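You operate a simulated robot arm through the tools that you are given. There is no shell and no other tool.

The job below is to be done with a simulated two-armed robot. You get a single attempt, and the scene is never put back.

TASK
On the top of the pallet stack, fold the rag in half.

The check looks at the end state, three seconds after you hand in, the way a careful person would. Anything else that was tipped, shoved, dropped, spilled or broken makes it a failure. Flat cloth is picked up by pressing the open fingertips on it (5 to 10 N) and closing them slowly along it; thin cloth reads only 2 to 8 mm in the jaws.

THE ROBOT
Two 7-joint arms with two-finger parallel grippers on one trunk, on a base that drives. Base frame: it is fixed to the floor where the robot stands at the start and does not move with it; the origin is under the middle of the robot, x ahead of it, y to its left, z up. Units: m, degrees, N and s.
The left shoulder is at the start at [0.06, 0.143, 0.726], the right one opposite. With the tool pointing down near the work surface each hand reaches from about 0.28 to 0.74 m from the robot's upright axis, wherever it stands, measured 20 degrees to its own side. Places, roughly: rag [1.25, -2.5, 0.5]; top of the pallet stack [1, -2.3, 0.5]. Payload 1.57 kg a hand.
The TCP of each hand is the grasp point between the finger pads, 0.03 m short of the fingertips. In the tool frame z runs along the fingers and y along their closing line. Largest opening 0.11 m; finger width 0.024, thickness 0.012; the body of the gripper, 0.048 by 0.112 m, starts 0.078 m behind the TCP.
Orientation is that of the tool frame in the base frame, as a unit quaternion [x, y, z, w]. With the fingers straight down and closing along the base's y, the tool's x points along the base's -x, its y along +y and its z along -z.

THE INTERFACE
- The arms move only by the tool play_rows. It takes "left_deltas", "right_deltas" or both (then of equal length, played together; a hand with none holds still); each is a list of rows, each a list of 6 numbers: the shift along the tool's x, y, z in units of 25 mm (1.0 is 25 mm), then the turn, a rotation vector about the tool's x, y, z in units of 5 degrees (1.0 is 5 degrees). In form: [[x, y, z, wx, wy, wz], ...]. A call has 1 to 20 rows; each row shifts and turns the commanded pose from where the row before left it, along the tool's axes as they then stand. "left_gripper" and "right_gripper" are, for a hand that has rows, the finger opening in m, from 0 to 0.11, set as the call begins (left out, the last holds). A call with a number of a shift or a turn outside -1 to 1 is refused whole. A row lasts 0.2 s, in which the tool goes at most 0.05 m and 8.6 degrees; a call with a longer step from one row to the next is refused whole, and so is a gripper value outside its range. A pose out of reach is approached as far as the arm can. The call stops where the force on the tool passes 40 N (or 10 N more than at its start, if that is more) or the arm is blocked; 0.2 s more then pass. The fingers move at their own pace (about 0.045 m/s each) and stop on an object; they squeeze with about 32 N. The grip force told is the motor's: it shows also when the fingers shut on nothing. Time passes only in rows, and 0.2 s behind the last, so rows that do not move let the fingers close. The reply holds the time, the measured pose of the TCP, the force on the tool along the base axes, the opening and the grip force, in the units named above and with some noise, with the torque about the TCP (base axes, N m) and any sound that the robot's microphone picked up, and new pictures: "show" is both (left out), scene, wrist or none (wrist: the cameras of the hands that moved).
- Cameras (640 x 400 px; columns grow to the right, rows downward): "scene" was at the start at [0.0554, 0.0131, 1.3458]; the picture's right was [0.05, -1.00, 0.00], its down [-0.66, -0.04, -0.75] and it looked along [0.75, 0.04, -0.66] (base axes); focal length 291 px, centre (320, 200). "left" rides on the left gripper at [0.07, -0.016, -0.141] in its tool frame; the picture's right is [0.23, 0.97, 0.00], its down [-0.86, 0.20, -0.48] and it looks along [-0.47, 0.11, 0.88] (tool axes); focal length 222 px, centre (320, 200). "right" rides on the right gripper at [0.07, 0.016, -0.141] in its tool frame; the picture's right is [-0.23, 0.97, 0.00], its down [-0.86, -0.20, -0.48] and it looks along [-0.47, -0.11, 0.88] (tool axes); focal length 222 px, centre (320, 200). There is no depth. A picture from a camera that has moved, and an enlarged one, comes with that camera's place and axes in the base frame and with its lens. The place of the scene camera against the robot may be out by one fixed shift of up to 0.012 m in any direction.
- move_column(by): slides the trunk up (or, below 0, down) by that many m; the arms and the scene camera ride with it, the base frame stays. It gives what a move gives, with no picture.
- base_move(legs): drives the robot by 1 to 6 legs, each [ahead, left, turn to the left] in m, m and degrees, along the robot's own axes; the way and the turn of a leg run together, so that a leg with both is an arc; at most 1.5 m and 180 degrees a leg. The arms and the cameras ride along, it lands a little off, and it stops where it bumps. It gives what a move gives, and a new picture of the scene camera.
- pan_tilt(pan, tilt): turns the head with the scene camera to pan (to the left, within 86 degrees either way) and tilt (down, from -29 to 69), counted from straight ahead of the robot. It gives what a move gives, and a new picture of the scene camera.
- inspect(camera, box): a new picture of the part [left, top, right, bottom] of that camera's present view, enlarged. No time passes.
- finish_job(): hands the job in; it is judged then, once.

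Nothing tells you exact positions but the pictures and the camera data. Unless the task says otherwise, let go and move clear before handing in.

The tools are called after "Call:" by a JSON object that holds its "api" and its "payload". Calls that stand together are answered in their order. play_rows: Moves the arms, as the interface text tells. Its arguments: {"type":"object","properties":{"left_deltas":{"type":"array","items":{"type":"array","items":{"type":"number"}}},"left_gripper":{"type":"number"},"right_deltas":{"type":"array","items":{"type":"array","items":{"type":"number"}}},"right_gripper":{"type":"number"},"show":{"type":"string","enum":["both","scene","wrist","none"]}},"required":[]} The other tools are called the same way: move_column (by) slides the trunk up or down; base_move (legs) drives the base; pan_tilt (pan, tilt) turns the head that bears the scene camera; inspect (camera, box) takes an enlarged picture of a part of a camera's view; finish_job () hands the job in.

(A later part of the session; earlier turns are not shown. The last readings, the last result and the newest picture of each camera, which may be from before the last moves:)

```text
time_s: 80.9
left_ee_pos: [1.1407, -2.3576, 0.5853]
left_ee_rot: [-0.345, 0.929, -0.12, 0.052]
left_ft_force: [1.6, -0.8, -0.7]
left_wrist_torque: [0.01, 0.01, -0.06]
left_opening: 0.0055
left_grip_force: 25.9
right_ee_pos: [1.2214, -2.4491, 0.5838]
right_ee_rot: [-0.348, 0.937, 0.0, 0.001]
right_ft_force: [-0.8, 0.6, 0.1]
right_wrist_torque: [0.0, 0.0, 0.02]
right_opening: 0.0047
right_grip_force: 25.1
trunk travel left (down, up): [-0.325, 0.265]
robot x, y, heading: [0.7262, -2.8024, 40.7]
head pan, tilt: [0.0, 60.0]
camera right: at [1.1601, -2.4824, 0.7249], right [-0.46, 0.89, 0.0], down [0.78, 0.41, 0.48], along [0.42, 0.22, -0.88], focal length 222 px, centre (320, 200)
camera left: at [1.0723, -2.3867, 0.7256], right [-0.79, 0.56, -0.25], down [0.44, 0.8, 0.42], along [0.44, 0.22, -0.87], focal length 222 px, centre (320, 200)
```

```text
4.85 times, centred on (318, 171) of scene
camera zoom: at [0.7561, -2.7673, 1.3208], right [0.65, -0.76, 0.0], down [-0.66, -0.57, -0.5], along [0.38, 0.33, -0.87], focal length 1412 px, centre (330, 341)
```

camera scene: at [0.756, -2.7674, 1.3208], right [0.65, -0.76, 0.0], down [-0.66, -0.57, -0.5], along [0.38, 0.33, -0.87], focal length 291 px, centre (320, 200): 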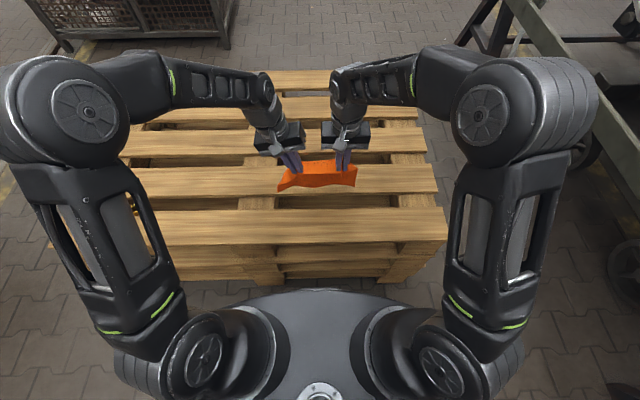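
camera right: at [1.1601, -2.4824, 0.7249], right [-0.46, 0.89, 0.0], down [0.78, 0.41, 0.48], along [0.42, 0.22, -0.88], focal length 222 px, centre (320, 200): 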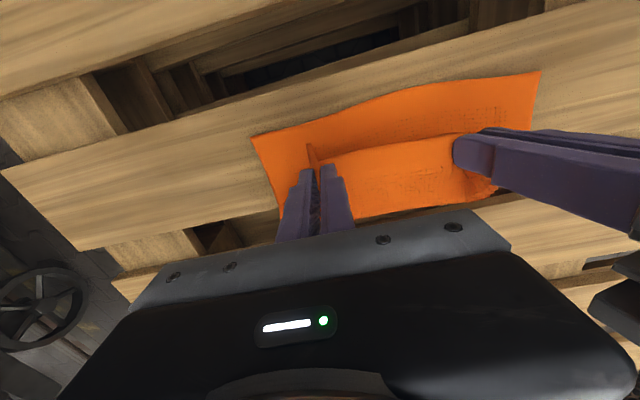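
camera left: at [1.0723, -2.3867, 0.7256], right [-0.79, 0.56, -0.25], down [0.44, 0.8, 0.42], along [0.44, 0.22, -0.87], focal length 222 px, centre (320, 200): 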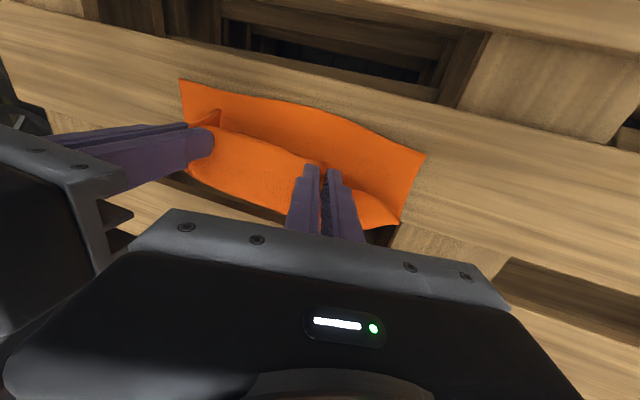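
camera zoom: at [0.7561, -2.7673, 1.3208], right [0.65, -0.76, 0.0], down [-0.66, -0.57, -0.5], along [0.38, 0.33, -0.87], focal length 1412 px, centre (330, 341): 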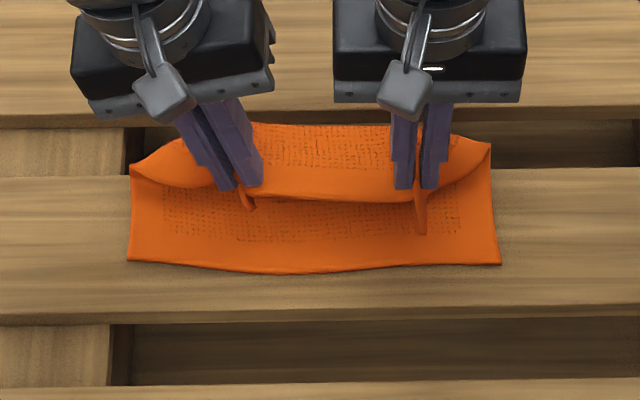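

The lower half is flat on the slat and the top half arcs neatly over it. I'll bring the held edge the last few centimetres back and down onto the lower edge.

Call:
{"api": "play_rows", "payload": {"left_deltas": [[0.18, 0.0587, 0.219, 0, 0, 0], [0.18, 0.0587, 0.219, 0, 0, 0], [0.18, 0.0587, 0.219, 0, 0, 0], [0.18, 0.0587, 0.219, 0, 0, 0], [0.18, 0.05, 0.19, 0, 0, 0], [0, 0, 0, 0, 0, 0]], "right_deltas": [[0.18, 0, 0.227, 0, 0, 0], [0.18, 0, 0.227, 0, 0, 0], [0.18, 0, 0.227, 0, 0, 0], [0.18, 0, 0.227, 0, 0, 0], [0.18, 0, 0.2, 0, 0, 0], [0, 0, 0, 0, 0, 0]], "show": "wrist"}}

Call:
{"api": "inspect", "payload": {"camera": "scene", "box": [252, 130, 384, 212]}}

```text
time_s: 82.3
left_ee_pos: [1.1228, -2.3716, 0.5589]
left_ee_rot: [-0.346, 0.929, -0.121, 0.05]
left_ft_force: [2.4, -4.4, -0.4]
left_wrist_torque: [-0.05, -0.06, -0.02]
left_opening: 0.0054
left_grip_force: 25.9
right_ee_pos: [1.2061, -2.465, 0.5556]
right_ee_rot: [-0.349, 0.937, -0.001, 0.0]
right_ft_force: [-3.0, 3.3, 0.6]
right_wrist_torque: [0.1, 0.07, 0.05]
right_opening: 0.0047
right_grip_force: 25.7
trunk travel left (down, up): [-0.325, 0.265]
robot x, y, heading: [0.7225, -2.8014, 41.1]
head pan, tilt: [0.0, 60.0]
camera right: at [1.1435, -2.4979, 0.6967], right [-0.46, 0.89, 0.0], down [0.78, 0.41, 0.48], along [0.42, 0.22, -0.88], focal length 222 px, centre (320, 200)
camera left: at [1.0543, -2.4006, 0.6978], right [-0.79, 0.56, -0.25], down [0.44, 0.8, 0.42], along [0.44, 0.22, -0.87], focal length 222 px, centre (320, 200)
```

right: 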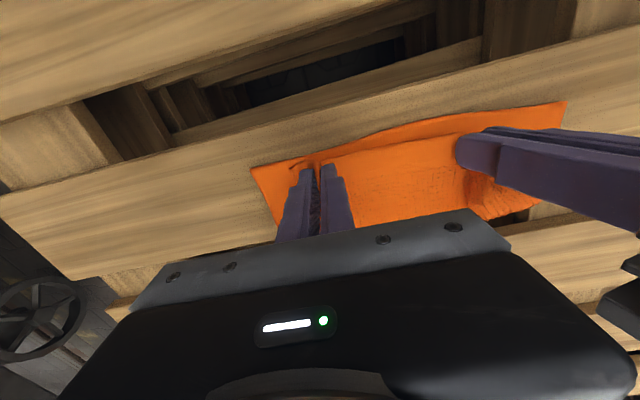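
left: 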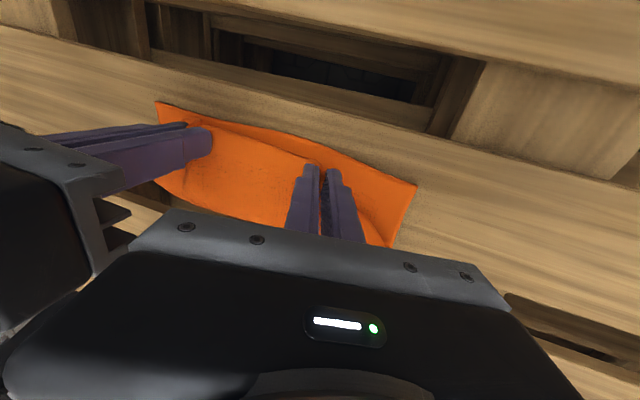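

```text
4.85 times, centred on (318, 171) of scene
camera zoom: at [0.7561, -2.7673, 1.3208], right [0.65, -0.76, 0.0], down [-0.66, -0.57, -0.5], along [0.38, 0.33, -0.87], focal length 1412 px, centre (330, 341)
```

zoom: 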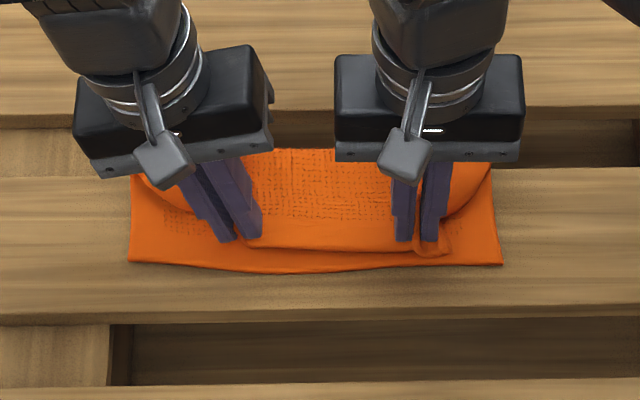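

The held edge is about 1 cm short of the lower edge. I'll bring it the rest of the way and down to light contact.

Call:
{"api": "play_rows", "payload": {"left_deltas": [[0.133, 0.05, 0.19, 0, 0, 0], [0.133, 0.05, 0.19, 0, 0, 0], [0.133, 0.04, 0.15, 0, 0, 0], [0, 0, 0, 0, 0, 0]], "right_deltas": [[0.133, 0, 0.14, 0, 0, 0], [0.133, 0, 0.14, 0, 0, 0], [0.133, 0, 0.1, 0, 0, 0], [0, 0, 0, 0, 0, 0]], "show": "wrist"}}

Call:
{"api": "inspect", "payload": {"camera": "scene", "box": [252, 130, 384, 212]}}

```text
time_s: 83.3
left_ee_pos: [1.1167, -2.3771, 0.546]
left_ee_rot: [-0.345, 0.929, -0.121, 0.052]
left_ft_force: [3.3, -2.6, 3.7]
left_wrist_torque: [-0.06, -0.11, -0.01]
left_opening: 0.0053
left_grip_force: 25.7
right_ee_pos: [1.1982, -2.4725, 0.5465]
right_ee_rot: [-0.349, 0.937, 0.0, 0.0]
right_ft_force: [-3.8, 3.8, 2.6]
right_wrist_torque: [0.11, 0.04, 0.0]
right_opening: 0.0046
right_grip_force: 25.6
trunk travel left (down, up): [-0.325, 0.265]
robot x, y, heading: [0.7297, -2.7995, 40.9]
head pan, tilt: [0.0, 60.0]
camera right: at [1.1362, -2.5046, 0.6874], right [-0.46, 0.89, 0.0], down [0.78, 0.41, 0.48], along [0.42, 0.22, -0.88], focal length 222 px, centre (320, 200)
camera left: at [1.0473, -2.4069, 0.6849], right [-0.79, 0.56, -0.26], down [0.43, 0.8, 0.42], along [0.44, 0.22, -0.87], focal length 222 px, centre (320, 200)
```

right: 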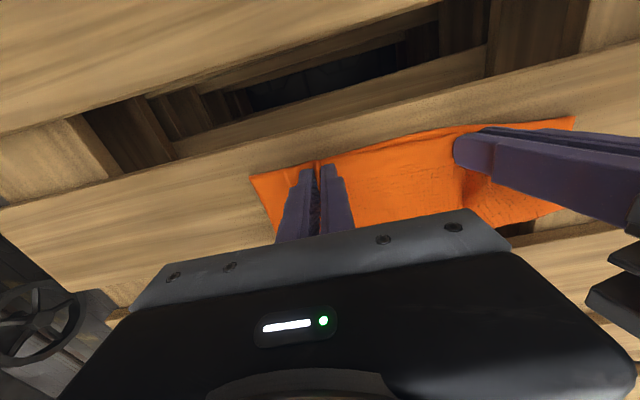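
left: 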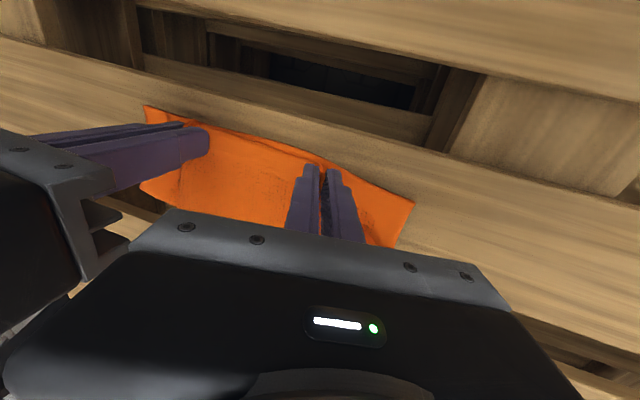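

```text
4.85 times, centred on (318, 171) of scene
camera zoom: at [0.7558, -2.7675, 1.3208], right [0.65, -0.76, 0.0], down [-0.66, -0.57, -0.5], along [0.38, 0.33, -0.87], focal length 1412 px, centre (330, 341)
```

zoom: 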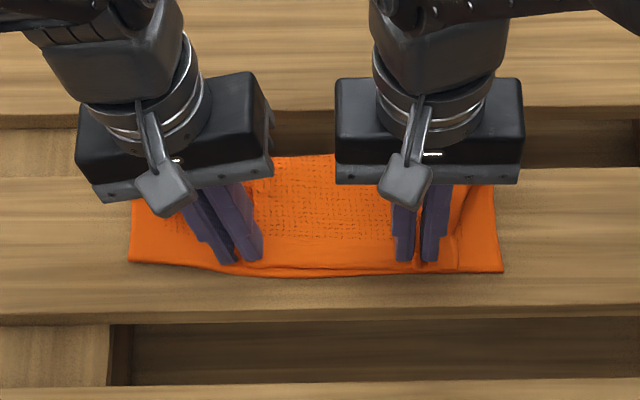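

The two edges now lie together with light contact. I'll release the right hand first, opening slowly while sliding it outward so its outer finger draws the gathered corner back out flat.

Call:
{"api": "play_rows", "payload": {"right_deltas": [[0, -0.13, 0.02, 0, 0, 0]], "right_gripper": 0.012, "show": "none"}}

Call:
{"api": "play_rows", "payload": {"right_deltas": [[0, -0.14, 0, 0, 0, 0]], "right_gripper": 0.019, "show": "none"}}

Call:
{"api": "play_rows", "payload": {"right_deltas": [[0, -0.14, 0, 0, 0, 0]], "right_gripper": 0.026, "show": "wrist"}}

Call:
{"api": "inspect", "payload": {"camera": "right", "box": [220, 120, 420, 245]}}

```text
time_s: 83.7
left_ee_pos: [1.1163, -2.3765, 0.5452]
left_ee_rot: [-0.345, 0.929, -0.121, 0.05]
left_ft_force: [2.8, 0.1, 4.3]
left_wrist_torque: [0.03, -0.13, -0.02]
left_opening: 0.0051
left_grip_force: 25.7
right_ee_pos: [1.2008, -2.4727, 0.5463]
right_ee_rot: [-0.349, 0.937, 0.0, 0.0]
right_ft_force: [-1.4, 2.0, 1.5]
right_wrist_torque: [0.03, 0.07, 0.0]
right_opening: 0.0136
right_grip_force: 1.3
trunk travel left (down, up): [-0.325, 0.265]
robot x, y, heading: [0.7259, -2.8013, 40.9]
head pan, tilt: [0.0, 60.0]
```

```text
time_s: 84.1
left_ee_pos: [1.1159, -2.377, 0.544]
left_ee_rot: [-0.346, 0.929, -0.121, 0.051]
left_ft_force: [2.7, -0.6, 4.7]
left_wrist_torque: [0.02, -0.11, -0.01]
left_opening: 0.0055
left_grip_force: 25.5
right_ee_pos: [1.2012, -2.4771, 0.5474]
right_ee_rot: [-0.349, 0.937, 0.0, 0.0]
right_ft_force: [-1.7, 1.9, 2.5]
right_wrist_torque: [0.03, 0.03, 0.01]
right_opening: 0.0196
right_grip_force: 0.8
trunk travel left (down, up): [-0.325, 0.265]
robot x, y, heading: [0.7249, -2.8016, 40.7]
head pan, tilt: [0.0, 60.0]
```

```text
time_s: 84.5
left_ee_pos: [1.1149, -2.3757, 0.5454]
left_ee_rot: [-0.346, 0.929, -0.121, 0.05]
left_ft_force: [1.4, 0.2, 4.6]
left_wrist_torque: [0.02, -0.12, 0.0]
left_opening: 0.0053
left_grip_force: 25.4
right_ee_pos: [1.2048, -2.4788, 0.546]
right_ee_rot: [-0.348, 0.937, 0.0, 0.0]
right_ft_force: [-0.7, 1.6, 1.4]
right_wrist_torque: [0.07, 0.01, 0.02]
right_opening: 0.0262
right_grip_force: 0.2
trunk travel left (down, up): [-0.325, 0.265]
robot x, y, heading: [0.7267, -2.797, 40.9]
head pan, tilt: [0.0, 60.0]
camera right: at [1.1422, -2.5114, 0.687], right [-0.46, 0.89, 0.0], down [0.78, 0.41, 0.48], along [0.42, 0.22, -0.88], focal length 222 px, centre (320, 200)
```

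right: 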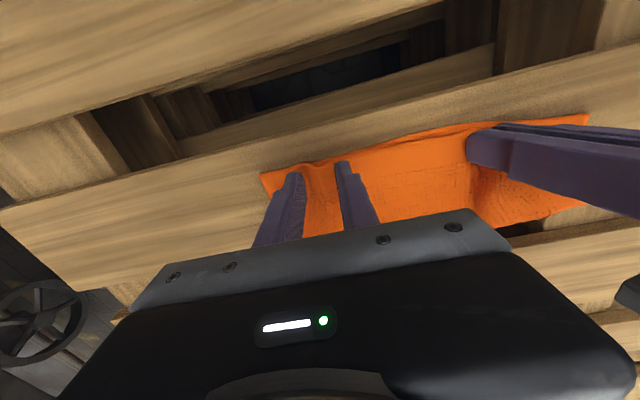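

```text
3.20 times, centred on (320, 182) of right
camera zoom: at [1.1422, -2.5114, 0.687], right [-0.46, 0.89, 0.0], down [0.78, 0.41, 0.48], along [0.42, 0.22, -0.88], focal length 711 px, centre (320, 256)
```

zoom: 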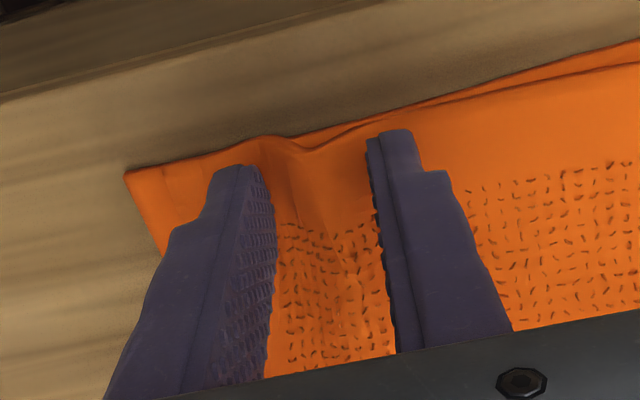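

The right corner is spreading flat again. I'll open a bit more and then lift the right hand clear.

Call:
{"api": "play_rows", "payload": {"right_deltas": [[0, -0.14, 0, 0, 0, 0]], "right_gripper": 0.033, "show": "none"}}

Call:
{"api": "play_rows", "payload": {"right_deltas": [[0, -0.14, 0, 0, 0, 0]], "right_gripper": 0.04, "show": "wrist"}}

Call:
{"api": "inspect", "payload": {"camera": "right", "box": [220, 120, 420, 245]}}

```text
time_s: 84.9
left_ee_pos: [1.1159, -2.376, 0.5446]
left_ee_rot: [-0.345, 0.929, -0.12, 0.051]
left_ft_force: [2.2, 1.1, 5.2]
left_wrist_torque: [0.03, -0.07, 0.0]
left_opening: 0.0051
left_grip_force: 25.6
right_ee_pos: [1.2062, -2.4807, 0.5463]
right_ee_rot: [-0.348, 0.937, 0.0, 0.001]
right_ft_force: [-0.5, 2.2, 1.2]
right_wrist_torque: [0.02, 0.02, -0.01]
right_opening: 0.0333
right_grip_force: 0.4
trunk travel left (down, up): [-0.325, 0.265]
robot x, y, heading: [0.7235, -2.7976, 41.0]
head pan, tilt: [0.0, 60.0]
```

```text
time_s: 85.3
left_ee_pos: [1.1154, -2.3774, 0.5443]
left_ee_rot: [-0.345, 0.929, -0.121, 0.05]
left_ft_force: [1.5, 0.8, 4.7]
left_wrist_torque: [0.03, -0.1, -0.01]
left_opening: 0.0051
left_grip_force: 25.3
right_ee_pos: [1.209, -2.4837, 0.5461]
right_ee_rot: [-0.348, 0.937, 0.0, 0.0]
right_ft_force: [-1.0, 1.3, 1.8]
right_wrist_torque: [0.08, 0.02, 0.03]
right_opening: 0.0402
right_grip_force: 0.1
trunk travel left (down, up): [-0.325, 0.265]
robot x, y, heading: [0.7289, -2.8016, 40.7]
head pan, tilt: [0.0, 60.0]
camera right: at [1.1467, -2.5167, 0.6872], right [-0.46, 0.89, 0.0], down [0.78, 0.41, 0.48], along [0.42, 0.22, -0.88], focal length 222 px, centre (320, 200)
```

right: 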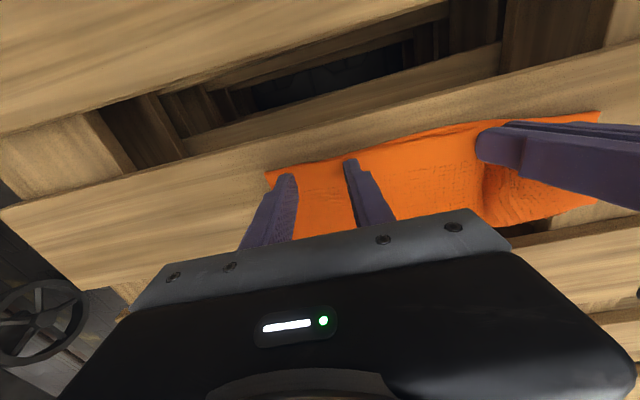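

```text
3.20 times, centred on (320, 182) of right
camera zoom: at [1.1467, -2.5167, 0.6872], right [-0.46, 0.89, 0.0], down [0.78, 0.41, 0.48], along [0.42, 0.22, -0.88], focal length 711 px, centre (320, 256)
```

zoom: 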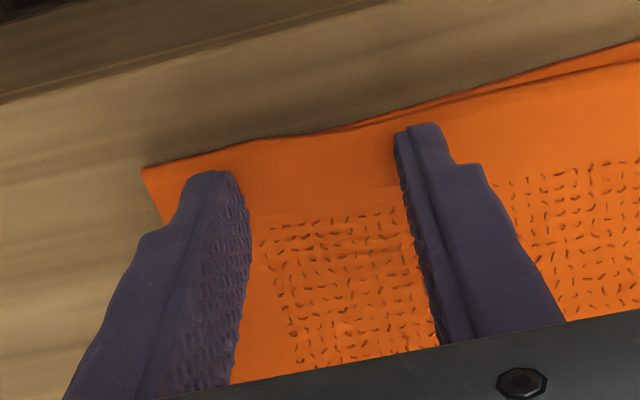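

The right corner lies flat with the edges together. I'll lift the right hand straight up and out of the way.

Call:
{"api": "play_rows", "payload": {"right_deltas": [[0, 0, -0.2, 0, 0, 0], [0, 0, -0.4, 0, 0, 0], [0, 0, -0.8, 0, 0, 0], [0, 0, -0.9, 0, 0, 0], [0, -0.6, -0.9, 0, 0, 0], [0, -0.9, -0.5, 0, 0, 0], [0, -0.9, 0, 0, 0, 0], [0, 0, 0, 0, 0, 0]], "show": "wrist"}}

Call:
{"api": "inspect", "payload": {"camera": "scene", "box": [252, 130, 384, 212]}}

```text
time_s: 87.1
left_ee_pos: [1.1166, -2.3772, 0.5438]
left_ee_rot: [-0.346, 0.929, -0.12, 0.05]
left_ft_force: [1.3, 1.2, 5.0]
left_wrist_torque: [0.08, -0.04, 0.04]
left_opening: 0.0053
left_grip_force: 25.5
right_ee_pos: [1.248, -2.5293, 0.6391]
right_ee_rot: [-0.349, 0.937, 0.0, 0.0]
right_ft_force: [0.7, 0.3, -0.6]
right_wrist_torque: [-0.01, -0.01, 0.01]
right_opening: 0.0402
right_grip_force: 0.1
trunk travel left (down, up): [-0.325, 0.265]
robot x, y, heading: [0.7292, -2.8017, 40.9]
head pan, tilt: [0.0, 60.0]
camera right: at [1.1866, -2.563, 0.7801], right [-0.46, 0.89, 0.0], down [0.78, 0.41, 0.48], along [0.42, 0.22, -0.88], focal length 222 px, centre (320, 200)
```

right: 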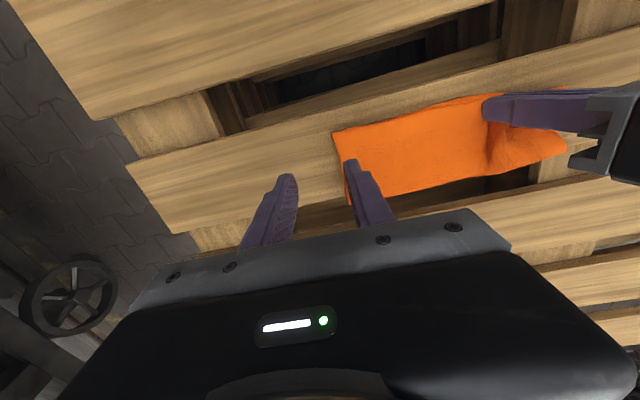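

```text
4.85 times, centred on (318, 171) of scene
camera zoom: at [0.7559, -2.7677, 1.3208], right [0.65, -0.76, 0.0], down [-0.66, -0.57, -0.5], along [0.38, 0.33, -0.87], focal length 1412 px, centre (330, 341)
```

zoom: 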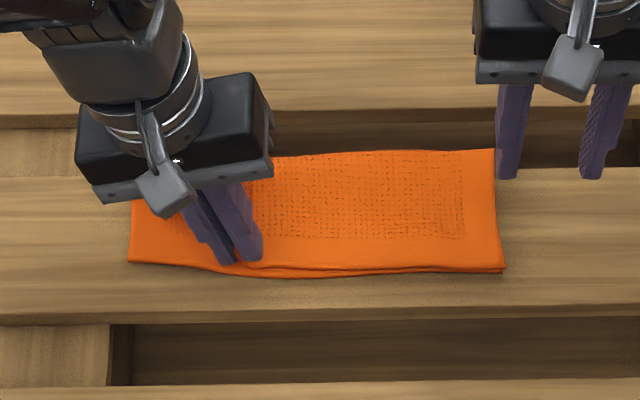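

The right side is a neat fold with edges aligned. Now the left hand: I'll bring it upright about its fingertips, then open it outward the same way.

Call:
{"api": "play_rows", "payload": {"left_deltas": [[0, -0.105, -0.02, -1, 0, 0], [0, -0.105, -0.02, -1, 0, 0], [0, -0.105, -0.02, -1, 0, 0], [0, 0, 0, 0, 0, 0]], "show": "wrist"}}

Call:
{"api": "inspect", "payload": {"camera": "left", "box": [200, 120, 440, 270]}}

```text
time_s: 88.1
left_ee_pos: [1.1209, -2.3837, 0.5478]
left_ee_rot: [-0.349, 0.937, 0.003, 0.005]
left_ft_force: [0.1, -0.7, 1.3]
left_wrist_torque: [-0.04, -0.08, -0.02]
left_opening: 0.0047
left_grip_force: 25.3
right_ee_pos: [1.2495, -2.5286, 0.6389]
right_ee_rot: [-0.35, 0.937, 0.001, 0.0]
right_ft_force: [-0.1, 0.1, -0.5]
right_wrist_torque: [0.0, 0.0, 0.03]
right_opening: 0.0402
right_grip_force: 0.0
trunk travel left (down, up): [-0.325, 0.265]
robot x, y, heading: [0.7278, -2.7997, 40.6]
head pan, tilt: [0.0, 60.0]
camera left: at [1.0764, -2.4413, 0.6885], right [-0.81, 0.59, 0.0], down [0.51, 0.71, 0.49], along [0.29, 0.39, -0.87], focal length 222 px, centre (320, 200)
```

left: 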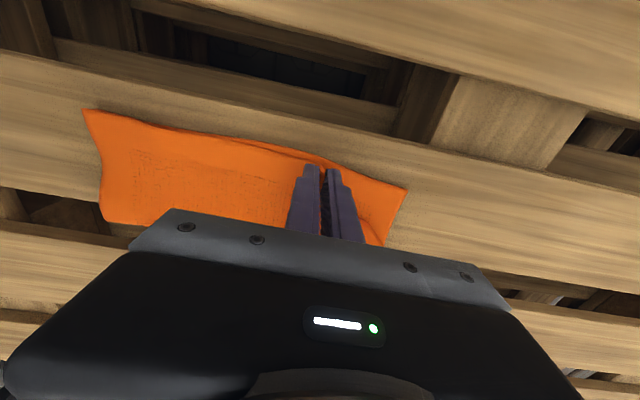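

```text
2.67 times, centred on (320, 195) of left
camera zoom: at [1.0764, -2.4413, 0.6885], right [-0.81, 0.59, 0.0], down [0.51, 0.71, 0.49], along [0.29, 0.39, -0.87], focal length 592 px, centre (320, 213)
```

zoom: 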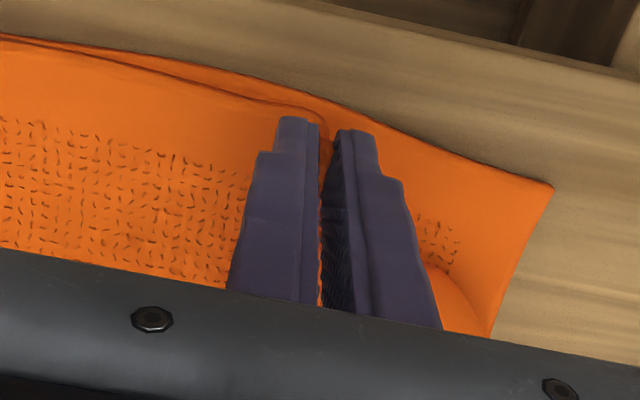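

The left hand is upright; the top layer's left flap is still gathered and set back a little. I'll press lightly and open outward in steps.

Call:
{"api": "play_rows", "payload": {"left_deltas": [[0, 0.13, 0.04, 0, 0, 0]], "left_gripper": 0.012, "show": "none"}}

Call:
{"api": "play_rows", "payload": {"left_deltas": [[0, 0.14, 0, 0, 0, 0]], "left_gripper": 0.019, "show": "none"}}

Call:
{"api": "play_rows", "payload": {"left_deltas": [[0, 0.14, 0, 0, 0, 0]], "left_gripper": 0.026, "show": "wrist"}}

Call:
{"api": "inspect", "payload": {"camera": "left", "box": [200, 120, 440, 270]}}

```text
time_s: 88.5
left_ee_pos: [1.1191, -2.3791, 0.5471]
left_ee_rot: [-0.349, 0.937, 0.002, 0.005]
left_ft_force: [1.3, -1.1, 1.6]
left_wrist_torque: [-0.01, -0.02, 0.01]
left_opening: 0.0127
left_grip_force: 0.0
right_ee_pos: [1.2492, -2.5293, 0.6387]
right_ee_rot: [-0.348, 0.937, 0.0, -0.001]
right_ft_force: [-0.9, -0.7, -0.7]
right_wrist_torque: [-0.01, 0.05, -0.01]
right_opening: 0.0402
right_grip_force: 0.1
trunk travel left (down, up): [-0.325, 0.265]
robot x, y, heading: [0.7246, -2.8033, 40.7]
head pan, tilt: [0.0, 60.0]
```

```text
time_s: 88.9
left_ee_pos: [1.1173, -2.3774, 0.5475]
left_ee_rot: [-0.349, 0.937, 0.001, 0.005]
left_ft_force: [0.2, -1.2, 1.7]
left_wrist_torque: [-0.03, -0.03, -0.02]
left_opening: 0.0195
left_grip_force: 0.1
right_ee_pos: [1.2497, -2.5295, 0.6386]
right_ee_rot: [-0.348, 0.937, 0.0, 0.0]
right_ft_force: [-0.2, -0.5, -0.6]
right_wrist_torque: [0.0, -0.03, 0.02]
right_opening: 0.04
right_grip_force: 0.1
trunk travel left (down, up): [-0.325, 0.265]
robot x, y, heading: [0.7259, -2.8002, 40.8]
head pan, tilt: [0.0, 60.0]
```

```text
time_s: 89.3
left_ee_pos: [1.1146, -2.3755, 0.5484]
left_ee_rot: [-0.349, 0.937, 0.002, 0.005]
left_ft_force: [1.0, -0.6, 0.1]
left_wrist_torque: [-0.01, -0.02, 0.0]
left_opening: 0.0261
left_grip_force: 0.5
right_ee_pos: [1.248, -2.5282, 0.6397]
right_ee_rot: [-0.349, 0.937, 0.0, 0.0]
right_ft_force: [0.1, -0.7, 1.0]
right_wrist_torque: [-0.03, 0.02, -0.02]
right_opening: 0.0401
right_grip_force: 0.1
trunk travel left (down, up): [-0.325, 0.265]
robot x, y, heading: [0.728, -2.8019, 41.0]
head pan, tilt: [0.0, 60.0]
camera left: at [1.0701, -2.4337, 0.6874], right [-0.81, 0.59, 0.0], down [0.51, 0.71, 0.49], along [0.29, 0.39, -0.87], focal length 222 px, centre (320, 200)
```

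left: 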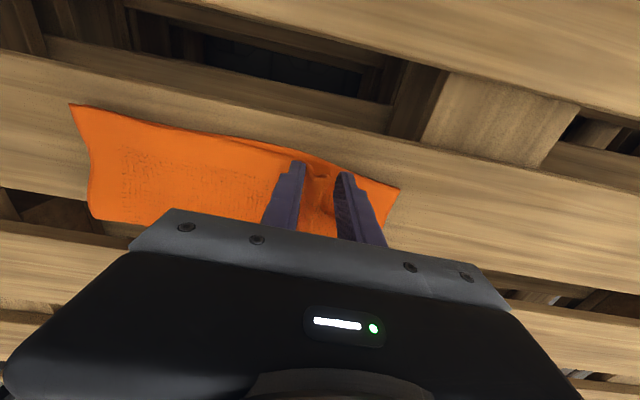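

```text
2.67 times, centred on (320, 195) of left
camera zoom: at [1.0701, -2.4337, 0.6874], right [-0.81, 0.59, 0.0], down [0.51, 0.71, 0.49], along [0.29, 0.39, -0.87], focal length 592 px, centre (320, 213)
```

zoom: 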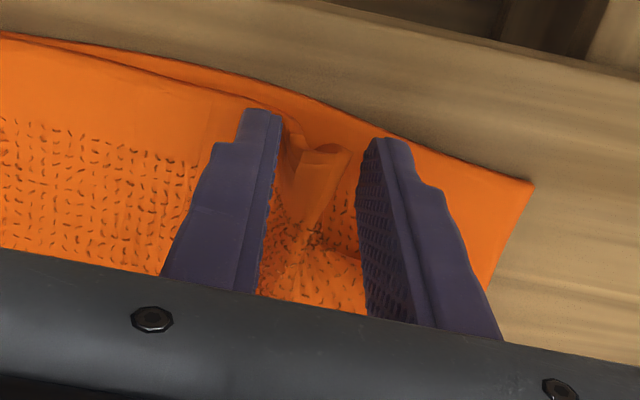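

The left ridge is still standing and there's little press. I'll lower slightly to about 4 N and keep opening outward.

Call:
{"api": "play_rows", "payload": {"left_deltas": [[0, 0, 0.06, 0, 0, 0], [0, 0, 0.04, 0, 0, 0]], "show": "none"}}

Call:
{"api": "play_rows", "payload": {"left_deltas": [[0, 0.14, 0, 0, 0, 0]], "left_gripper": 0.033, "show": "none"}}

Call:
{"api": "play_rows", "payload": {"left_deltas": [[0, 0.14, 0, 0, 0, 0]], "left_gripper": 0.04, "show": "wrist"}}

Call:
{"api": "inspect", "payload": {"camera": "left", "box": [200, 120, 440, 270]}}

```text
time_s: 89.9
left_ee_pos: [1.1145, -2.3751, 0.5447]
left_ee_rot: [-0.35, 0.937, 0.001, 0.004]
left_ft_force: [1.3, 0.0, 4.0]
left_wrist_torque: [-0.04, -0.06, 0.0]
left_opening: 0.0266
left_grip_force: 0.5
right_ee_pos: [1.2486, -2.5286, 0.6388]
right_ee_rot: [-0.348, 0.937, 0.0, 0.0]
right_ft_force: [-0.7, 0.1, -0.3]
right_wrist_torque: [0.0, -0.02, 0.0]
right_opening: 0.0399
right_grip_force: 0.1
trunk travel left (down, up): [-0.325, 0.265]
robot x, y, heading: [0.7271, -2.7999, 40.9]
head pan, tilt: [0.0, 60.0]
```

```text
time_s: 90.3
left_ee_pos: [1.1106, -2.3729, 0.5439]
left_ee_rot: [-0.35, 0.937, 0.002, 0.005]
left_ft_force: [1.8, -0.4, 3.7]
left_wrist_torque: [-0.05, -0.12, -0.01]
left_opening: 0.0339
left_grip_force: 0.9
right_ee_pos: [1.248, -2.5302, 0.6394]
right_ee_rot: [-0.349, 0.937, 0.001, 0.0]
right_ft_force: [-0.3, 0.3, -0.9]
right_wrist_torque: [0.02, -0.02, -0.04]
right_opening: 0.04
right_grip_force: 0.0
trunk travel left (down, up): [-0.325, 0.265]
robot x, y, heading: [0.7273, -2.804, 41.0]
head pan, tilt: [0.0, 60.0]
```

```text
time_s: 90.7
left_ee_pos: [1.1082, -2.3704, 0.5448]
left_ee_rot: [-0.349, 0.937, 0.002, 0.005]
left_ft_force: [0.5, -1.5, 2.6]
left_wrist_torque: [-0.01, -0.06, -0.02]
left_opening: 0.0407
left_grip_force: 0.4
right_ee_pos: [1.2491, -2.5298, 0.6391]
right_ee_rot: [-0.348, 0.937, -0.001, 0.0]
right_ft_force: [0.1, -0.4, 0.6]
right_wrist_torque: [0.0, 0.01, 0.01]
right_opening: 0.0401
right_grip_force: 0.0
trunk travel left (down, up): [-0.325, 0.265]
robot x, y, heading: [0.7271, -2.7996, 40.8]
head pan, tilt: [0.0, 60.0]
camera left: at [1.0654, -2.4283, 0.685], right [-0.81, 0.59, 0.0], down [0.51, 0.71, 0.49], along [0.29, 0.39, -0.87], focal length 222 px, centre (320, 200)
```

left: 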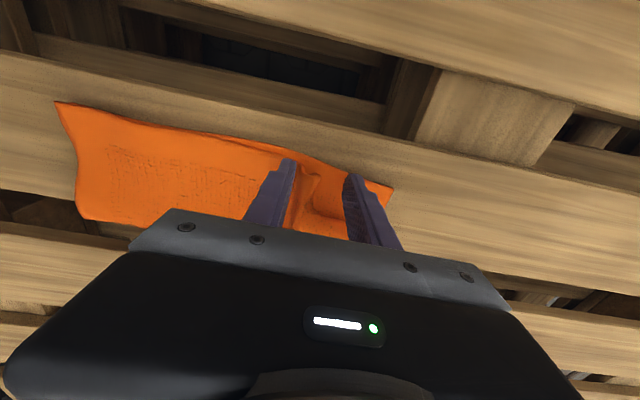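

```text
2.67 times, centred on (320, 195) of left
camera zoom: at [1.0654, -2.4283, 0.685], right [-0.81, 0.59, 0.0], down [0.51, 0.71, 0.49], along [0.29, 0.39, -0.87], focal length 592 px, centre (320, 213)
```

zoom: 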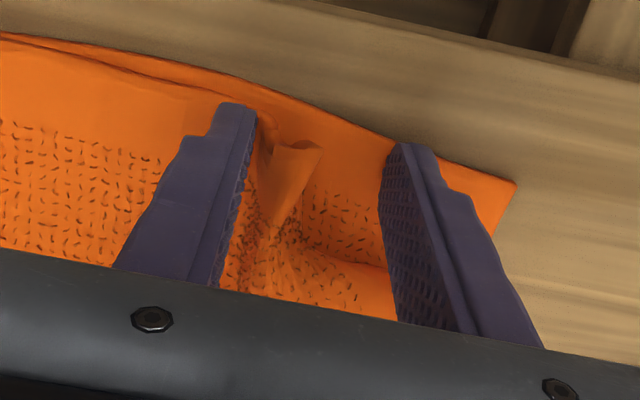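

The outer finger is on the lower layer, and the top layer's left corner flap is turned back a little. I'll lift the left hand straight up and look at the whole rag.

Call:
{"api": "play_rows", "payload": {"left_deltas": [[0, 0, -0.2, 0, 0, 0], [0, 0, -0.5, 0, 0, 0], [0, 0, -0.9, 0, 0, 0], [0, 0, -0.9, 0, 0, 0], [0, 0.6, -0.9, 0, 0, 0], [0, 0.9, -0.4, 0, 0, 0], [0, 0.9, 0, 0, 0, 0], [0, 0.9, 0, 0, 0, 0], [0, 0, 0, 0, 0, 0]], "show": "wrist"}}

Call:
{"api": "inspect", "payload": {"camera": "scene", "box": [252, 130, 384, 212]}}

Call:
{"api": "inspect", "payload": {"camera": "left", "box": [0, 40, 320, 240]}}

```text
time_s: 92.7
left_ee_pos: [1.0548, -2.3078, 0.6375]
left_ee_rot: [-0.35, 0.937, 0.002, 0.005]
left_ft_force: [0.8, -0.8, -0.4]
left_wrist_torque: [0.01, 0.0, -0.02]
left_opening: 0.04
left_grip_force: 0.0
right_ee_pos: [1.2487, -2.5285, 0.6373]
right_ee_rot: [-0.348, 0.938, 0.0, 0.0]
right_ft_force: [0.1, 0.2, 0.3]
right_wrist_torque: [-0.02, -0.01, -0.02]
right_opening: 0.0399
right_grip_force: 0.1
trunk travel left (down, up): [-0.325, 0.265]
robot x, y, heading: [0.7284, -2.8004, 41.1]
head pan, tilt: [0.0, 60.0]
camera left: at [1.0103, -2.3663, 0.7786], right [-0.81, 0.59, 0.0], down [0.51, 0.71, 0.49], along [0.29, 0.39, -0.87], focal length 222 px, centre (320, 200)
```

left: 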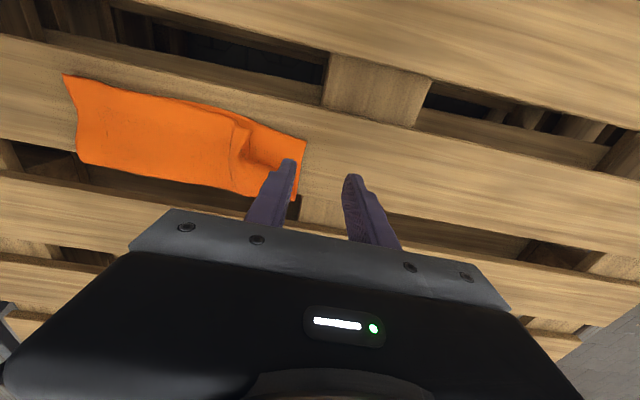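

```text
4.85 times, centred on (318, 171) of scene
camera zoom: at [0.756, -2.7673, 1.3208], right [0.65, -0.76, 0.0], down [-0.66, -0.57, -0.5], along [0.38, 0.33, -0.87], focal length 1412 px, centre (330, 341)
```

zoom: 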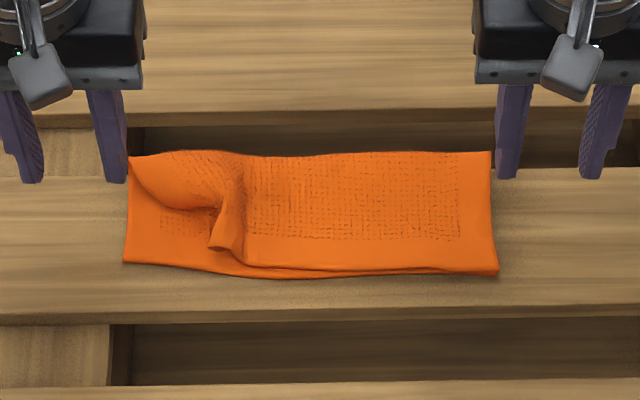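

```text
2.00 times, centred on (160, 140) of left
camera zoom: at [1.0103, -2.3663, 0.7786], right [-0.81, 0.59, 0.0], down [0.51, 0.71, 0.49], along [0.29, 0.39, -0.87], focal length 444 px, centre (640, 320)
```

zoom: 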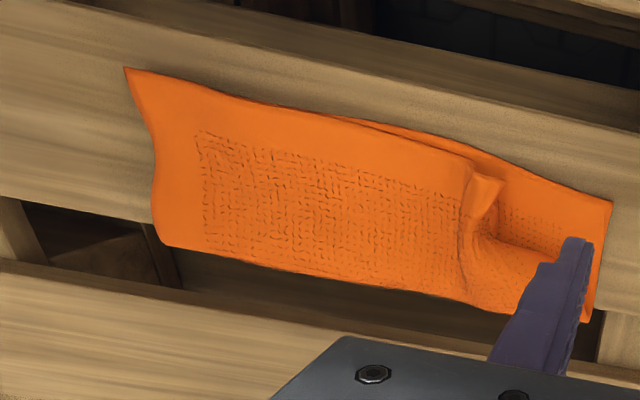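

The fold is nearly done; only the top layer's left corner is still bunched in a small cone near Y = 0.07 to 0.085, and should lie at Y of about 0.148. I'll close the left fingers, set them lightly on the flap behind the cone and slide it outward to open it.

Call:
{"api": "play_rows", "payload": {"left_deltas": [[-0.67, -0.78, 0, 0, 0, 0], [-0.67, -0.78, 0, 0, 0, 0], [-0.67, -0.78, 0, 0, 0, 0], [0, 0, 0.8, 0, 0, 0], [0, 0, 0.8, 0, 0, 0], [0, 0, 0.8, 0, 0, 0], [0, 0, 0, 0, 0, 0]], "left_gripper": 0.0, "show": "wrist"}}

Call:
{"api": "inspect", "payload": {"camera": "scene", "box": [252, 130, 384, 212]}}

Call:
{"api": "inspect", "payload": {"camera": "left", "box": [200, 80, 440, 230]}}

```text
time_s: 94.3
left_ee_pos: [1.1325, -2.3195, 0.5799]
left_ee_rot: [-0.349, 0.937, 0.003, 0.005]
left_ft_force: [-0.2, 0.2, -0.8]
left_wrist_torque: [-0.03, 0.02, 0.01]
left_opening: 0.0002
left_grip_force: 21.7
right_ee_pos: [1.2482, -2.5295, 0.6394]
right_ee_rot: [-0.349, 0.937, 0.0, 0.0]
right_ft_force: [0.7, 0.4, 0.2]
right_wrist_torque: [-0.01, -0.02, 0.0]
right_opening: 0.0402
right_grip_force: 0.0
trunk travel left (down, up): [-0.325, 0.265]
robot x, y, heading: [0.7243, -2.7987, 40.7]
head pan, tilt: [0.0, 60.0]
camera left: at [1.0872, -2.3772, 0.72], right [-0.81, 0.59, 0.0], down [0.51, 0.71, 0.49], along [0.29, 0.39, -0.87], focal length 222 px, centre (320, 200)
```

left: 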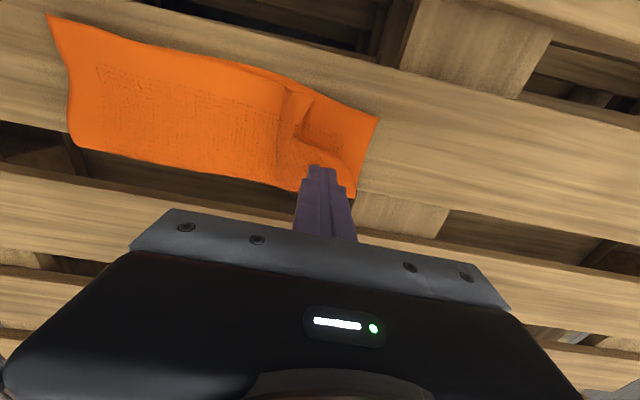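

```text
4.85 times, centred on (318, 171) of scene
camera zoom: at [0.7561, -2.7673, 1.3208], right [0.65, -0.76, 0.0], down [-0.66, -0.57, -0.5], along [0.38, 0.33, -0.87], focal length 1412 px, centre (330, 341)
```

zoom: 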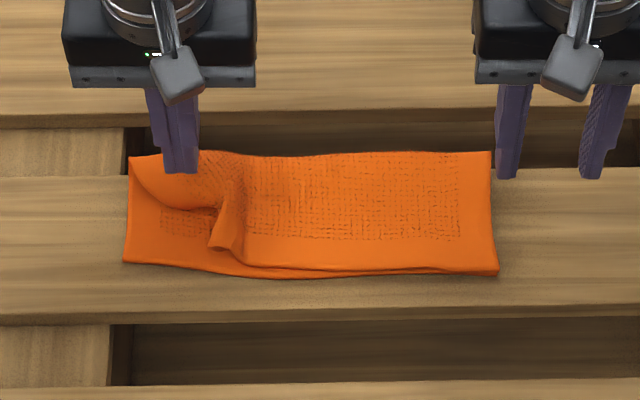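

```text
2.67 times, centred on (320, 155) of left
camera zoom: at [1.0872, -2.3772, 0.72], right [-0.81, 0.59, 0.0], down [0.51, 0.71, 0.49], along [0.29, 0.39, -0.87], focal length 592 px, centre (320, 320)
```

zoom: 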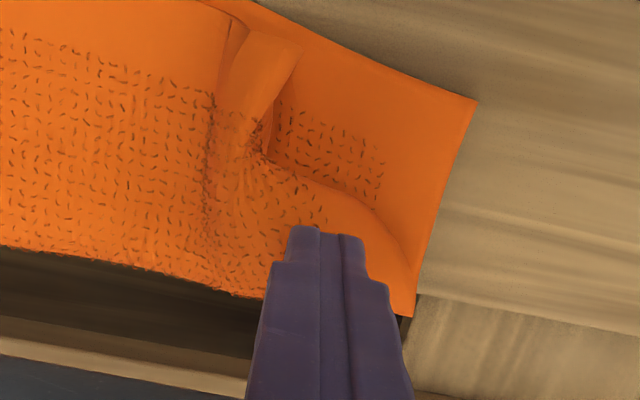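

Now I see it clearly: the top corner is a narrow pleated flap, with its tip near (0.565, 0.080). I'll set the closed fingertips on that flap and drag it outward to the left.

Call:
{"api": "play_rows", "payload": {"left_deltas": [[0.57, -0.33, 0, 0, 0, 0], [0.57, -0.33, 0, 0, 0, 0], [0.57, -0.33, 0, 0, 0, 0], [0, 0, 0.5, 0, 0, 0], [0, 0, 0.4, 0, 0, 0], [0, 0, 0, 0, 0, 0]], "show": "wrist"}}

Call:
{"api": "inspect", "payload": {"camera": "left", "box": [200, 80, 440, 230]}}

```text
time_s: 95.7
left_ee_pos: [1.1157, -2.3646, 0.5564]
left_ee_rot: [-0.349, 0.937, 0.001, 0.005]
left_ft_force: [-0.4, -0.4, 0.1]
left_wrist_torque: [0.05, 0.02, 0.02]
left_opening: 0.0
left_grip_force: 20.9
right_ee_pos: [1.249, -2.5295, 0.6388]
right_ee_rot: [-0.349, 0.937, 0.001, 0.0]
right_ft_force: [-0.1, -0.1, -0.2]
right_wrist_torque: [-0.03, 0.03, 0.04]
right_opening: 0.04
right_grip_force: 0.2
trunk travel left (down, up): [-0.325, 0.265]
robot x, y, heading: [0.723, -2.8005, 40.9]
head pan, tilt: [0.0, 60.0]
camera left: at [1.0715, -2.4232, 0.6974], right [-0.81, 0.59, 0.0], down [0.51, 0.71, 0.49], along [0.29, 0.39, -0.87], focal length 222 px, centre (320, 200)
```

left: 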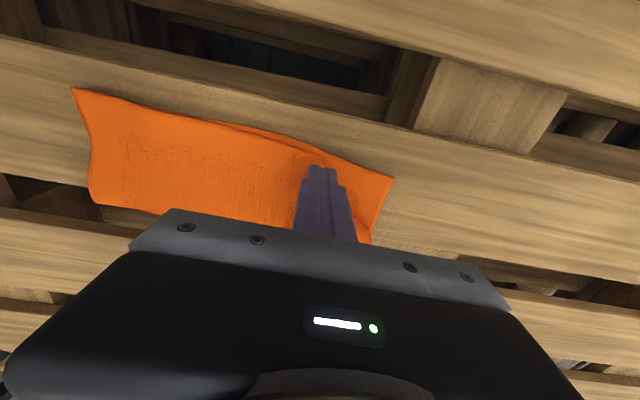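

```text
2.67 times, centred on (320, 155) of left
camera zoom: at [1.0715, -2.4232, 0.6974], right [-0.81, 0.59, 0.0], down [0.51, 0.71, 0.49], along [0.29, 0.39, -0.87], focal length 592 px, centre (320, 320)
```

zoom: 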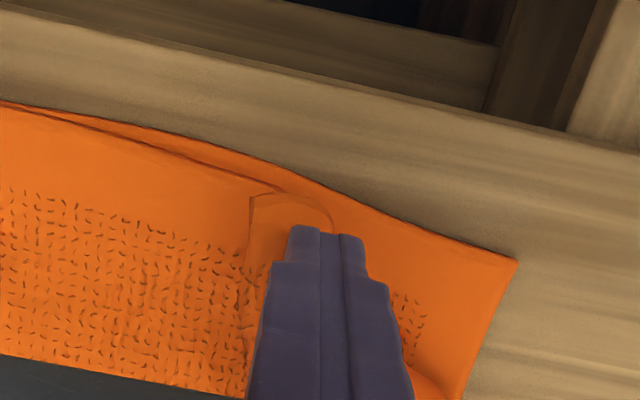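

The fingertips are right over the flap. I'll lower to a light press.

Call:
{"api": "play_rows", "payload": {"left_deltas": [[0.2, -0.08, 0, 0, 0, 0], [0, 0, 0.2, 0, 0, 0], [0, 0, 0.12, 0, 0, 0], [0, 0, 0, 0, 0, 0]], "show": "none"}}

```text
time_s: 96.7
left_ee_pos: [1.1141, -2.3699, 0.5494]
left_ee_rot: [-0.349, 0.937, 0.002, 0.005]
left_ft_force: [-0.5, -0.4, 2.5]
left_wrist_torque: [0.01, 0.0, 0.02]
left_opening: 0.0
left_grip_force: 21.6
right_ee_pos: [1.249, -2.5294, 0.6388]
right_ee_rot: [-0.348, 0.937, 0.0, 0.0]
right_ft_force: [-0.5, -0.8, 0.3]
right_wrist_torque: [0.0, 0.03, -0.04]
right_opening: 0.04
right_grip_force: 0.0
trunk travel left (down, up): [-0.325, 0.265]
robot x, y, heading: [0.7298, -2.8018, 40.7]
head pan, tilt: [0.0, 60.0]
```

Call:
{"api": "play_rows", "payload": {"left_deltas": [[0, 0, 0.05, 0, 0, 0], [0, 0.2, 0.01, 0, 0, 0], [0, 0.2, 0.01, 0, 0, 0], [0, 0.2, 0.01, 0, 0, 0], [0, 0.2, 0.01, 0, 0, 0], [0, 0, 0, 0, 0, 0]], "show": "wrist"}}

Call:
{"api": "inspect", "payload": {"camera": "left", "box": [200, 80, 440, 230]}}

Call:
{"api": "inspect", "payload": {"camera": "scene", "box": [252, 130, 384, 212]}}

```text
time_s: 98.1
left_ee_pos: [1.1018, -2.3546, 0.5469]
left_ee_rot: [-0.349, 0.937, 0.001, 0.006]
left_ft_force: [0.4, -0.8, 1.7]
left_wrist_torque: [0.0, -0.09, 0.0]
left_opening: 0.0003
left_grip_force: 21.2
right_ee_pos: [1.2486, -2.5302, 0.6398]
right_ee_rot: [-0.348, 0.937, 0.0, 0.0]
right_ft_force: [0.0, -0.2, 0.7]
right_wrist_torque: [-0.02, 0.01, -0.01]
right_opening: 0.04
right_grip_force: 0.1
trunk travel left (down, up): [-0.325, 0.265]
robot x, y, heading: [0.7263, -2.8014, 41.0]
head pan, tilt: [0.0, 60.0]
camera left: at [1.056, -2.4132, 0.6877], right [-0.81, 0.59, 0.0], down [0.51, 0.71, 0.49], along [0.29, 0.39, -0.87], focal length 222 px, centre (320, 200)
```

left: 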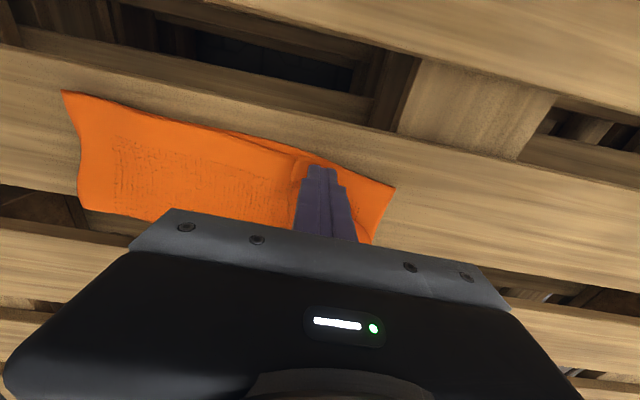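

```text
2.67 times, centred on (320, 155) of left
camera zoom: at [1.056, -2.4132, 0.6877], right [-0.81, 0.59, 0.0], down [0.51, 0.71, 0.49], along [0.29, 0.39, -0.87], focal length 592 px, centre (320, 320)
```

zoom: 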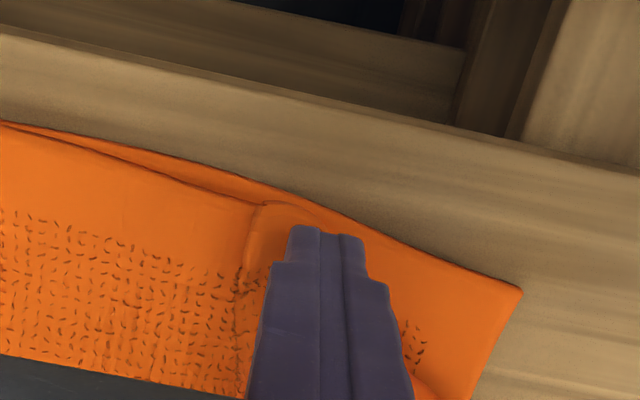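

```text
4.85 times, centred on (318, 171) of scene
camera zoom: at [0.756, -2.7675, 1.3208], right [0.65, -0.76, 0.0], down [-0.66, -0.57, -0.5], along [0.38, 0.33, -0.87], focal length 1412 px, centre (330, 341)
```

zoom: 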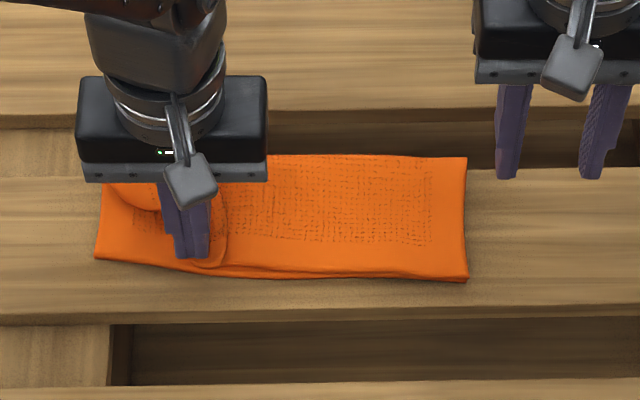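

The whole rag slid left about 2 cm with that drag instead of the pleat opening, so it needs an anchor. I'll use the right hand to hold both layers down near the middle, then pull the flap with the left.

Call:
{"api": "play_rows", "payload": {"right_deltas": [[-0.29, 0.915, 0.3, 0, 0, 0], [-0.29, 0.915, 0.3, 0, 0, 0], [-0.29, 0.915, 0.3, 0, 0, 0], [-0.29, 0.915, 0.3, 0, 0, 0], [0, 0, 0.8, 0, 0, 0], [0, 0, 0.8, 0, 0, 0], [0, 0, 0.5, 0, 0, 0], [0, 0, 0.2, 0, 0, 0], [0, 0, 0, 0, 0, 0]], "right_gripper": 0.03, "show": "scene"}}

Call:
{"api": "inspect", "payload": {"camera": "scene", "box": [252, 130, 384, 212]}}

```text
time_s: 100.1
left_ee_pos: [1.1003, -2.3543, 0.5469]
left_ee_rot: [-0.349, 0.937, 0.002, 0.004]
left_ft_force: [0.7, 0.0, 3.1]
left_wrist_torque: [0.02, -0.01, 0.03]
left_opening: 0.0
left_grip_force: 21.5
right_ee_pos: [1.2091, -2.44, 0.5506]
right_ee_rot: [-0.348, 0.937, 0.0, 0.0]
right_ft_force: [-0.1, -0.5, 0.3]
right_wrist_torque: [-0.02, 0.02, -0.05]
right_opening: 0.0298
right_grip_force: 0.0
trunk travel left (down, up): [-0.325, 0.265]
robot x, y, heading: [0.7283, -2.8022, 40.8]
head pan, tilt: [0.0, 60.0]
camera scene: at [0.756, -2.7675, 1.3208], right [0.65, -0.76, 0.0], down [-0.66, -0.57, -0.5], along [0.38, 0.33, -0.87], focal length 291 px, centre (320, 200)
```

scene: 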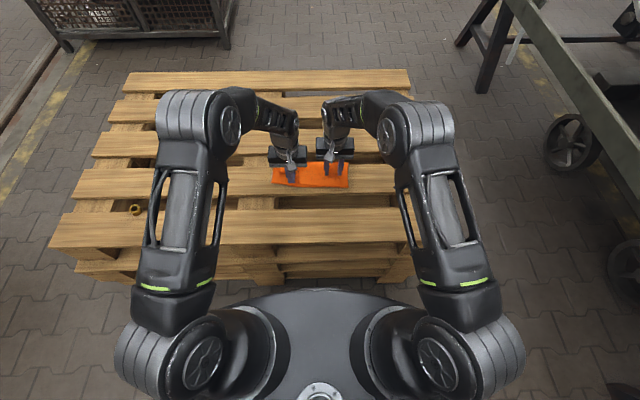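

```text
4.85 times, centred on (318, 171) of scene
camera zoom: at [0.756, -2.7675, 1.3208], right [0.65, -0.76, 0.0], down [-0.66, -0.57, -0.5], along [0.38, 0.33, -0.87], focal length 1412 px, centre (330, 341)
```

zoom: 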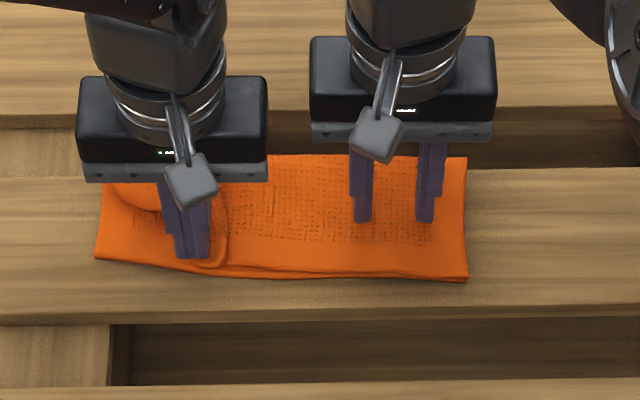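

The right fingers are just above the folded rag near the middle. I'll press them down as the anchor.

Call:
{"api": "play_rows", "payload": {"right_deltas": [[0, 0, 0.12, 0, 0, 0], [0, 0, 0.08, 0, 0, 0], [0, 0, 0, 0, 0, 0]], "show": "none"}}

```text
time_s: 100.9
left_ee_pos: [1.1002, -2.3548, 0.5477]
left_ee_rot: [-0.349, 0.937, 0.001, 0.005]
left_ft_force: [1.1, -1.0, 3.3]
left_wrist_torque: [0.0, -0.03, 0.03]
left_opening: 0.0
left_grip_force: 20.9
right_ee_pos: [1.2102, -2.4407, 0.5459]
right_ee_rot: [-0.349, 0.937, 0.0, 0.001]
right_ft_force: [0.2, -0.5, 1.2]
right_wrist_torque: [0.03, 0.01, 0.0]
right_opening: 0.03
right_grip_force: 0.0
trunk travel left (down, up): [-0.325, 0.265]
robot x, y, heading: [0.7262, -2.798, 40.7]
head pan, tilt: [0.0, 60.0]
```

Call:
{"api": "play_rows", "payload": {"right_deltas": [[0, 0, 0.08, 0, 0, 0], [0, 0, 0.06, 0, 0, 0], [0, 0, 0, 0, 0, 0]], "show": "none"}}

```text
time_s: 101.7
left_ee_pos: [1.0997, -2.3557, 0.5478]
left_ee_rot: [-0.349, 0.937, 0.001, 0.005]
left_ft_force: [1.0, 0.3, 3.0]
left_wrist_torque: [-0.01, -0.06, -0.02]
left_opening: 0.0
left_grip_force: 21.0
right_ee_pos: [1.2112, -2.4413, 0.5441]
right_ee_rot: [-0.35, 0.937, 0.0, 0.0]
right_ft_force: [-0.6, -1.6, 7.1]
right_wrist_torque: [-0.11, 0.0, 0.0]
right_opening: 0.0301
right_grip_force: 0.1
trunk travel left (down, up): [-0.325, 0.265]
robot x, y, heading: [0.7271, -2.7995, 40.9]
head pan, tilt: [0.0, 60.0]
```

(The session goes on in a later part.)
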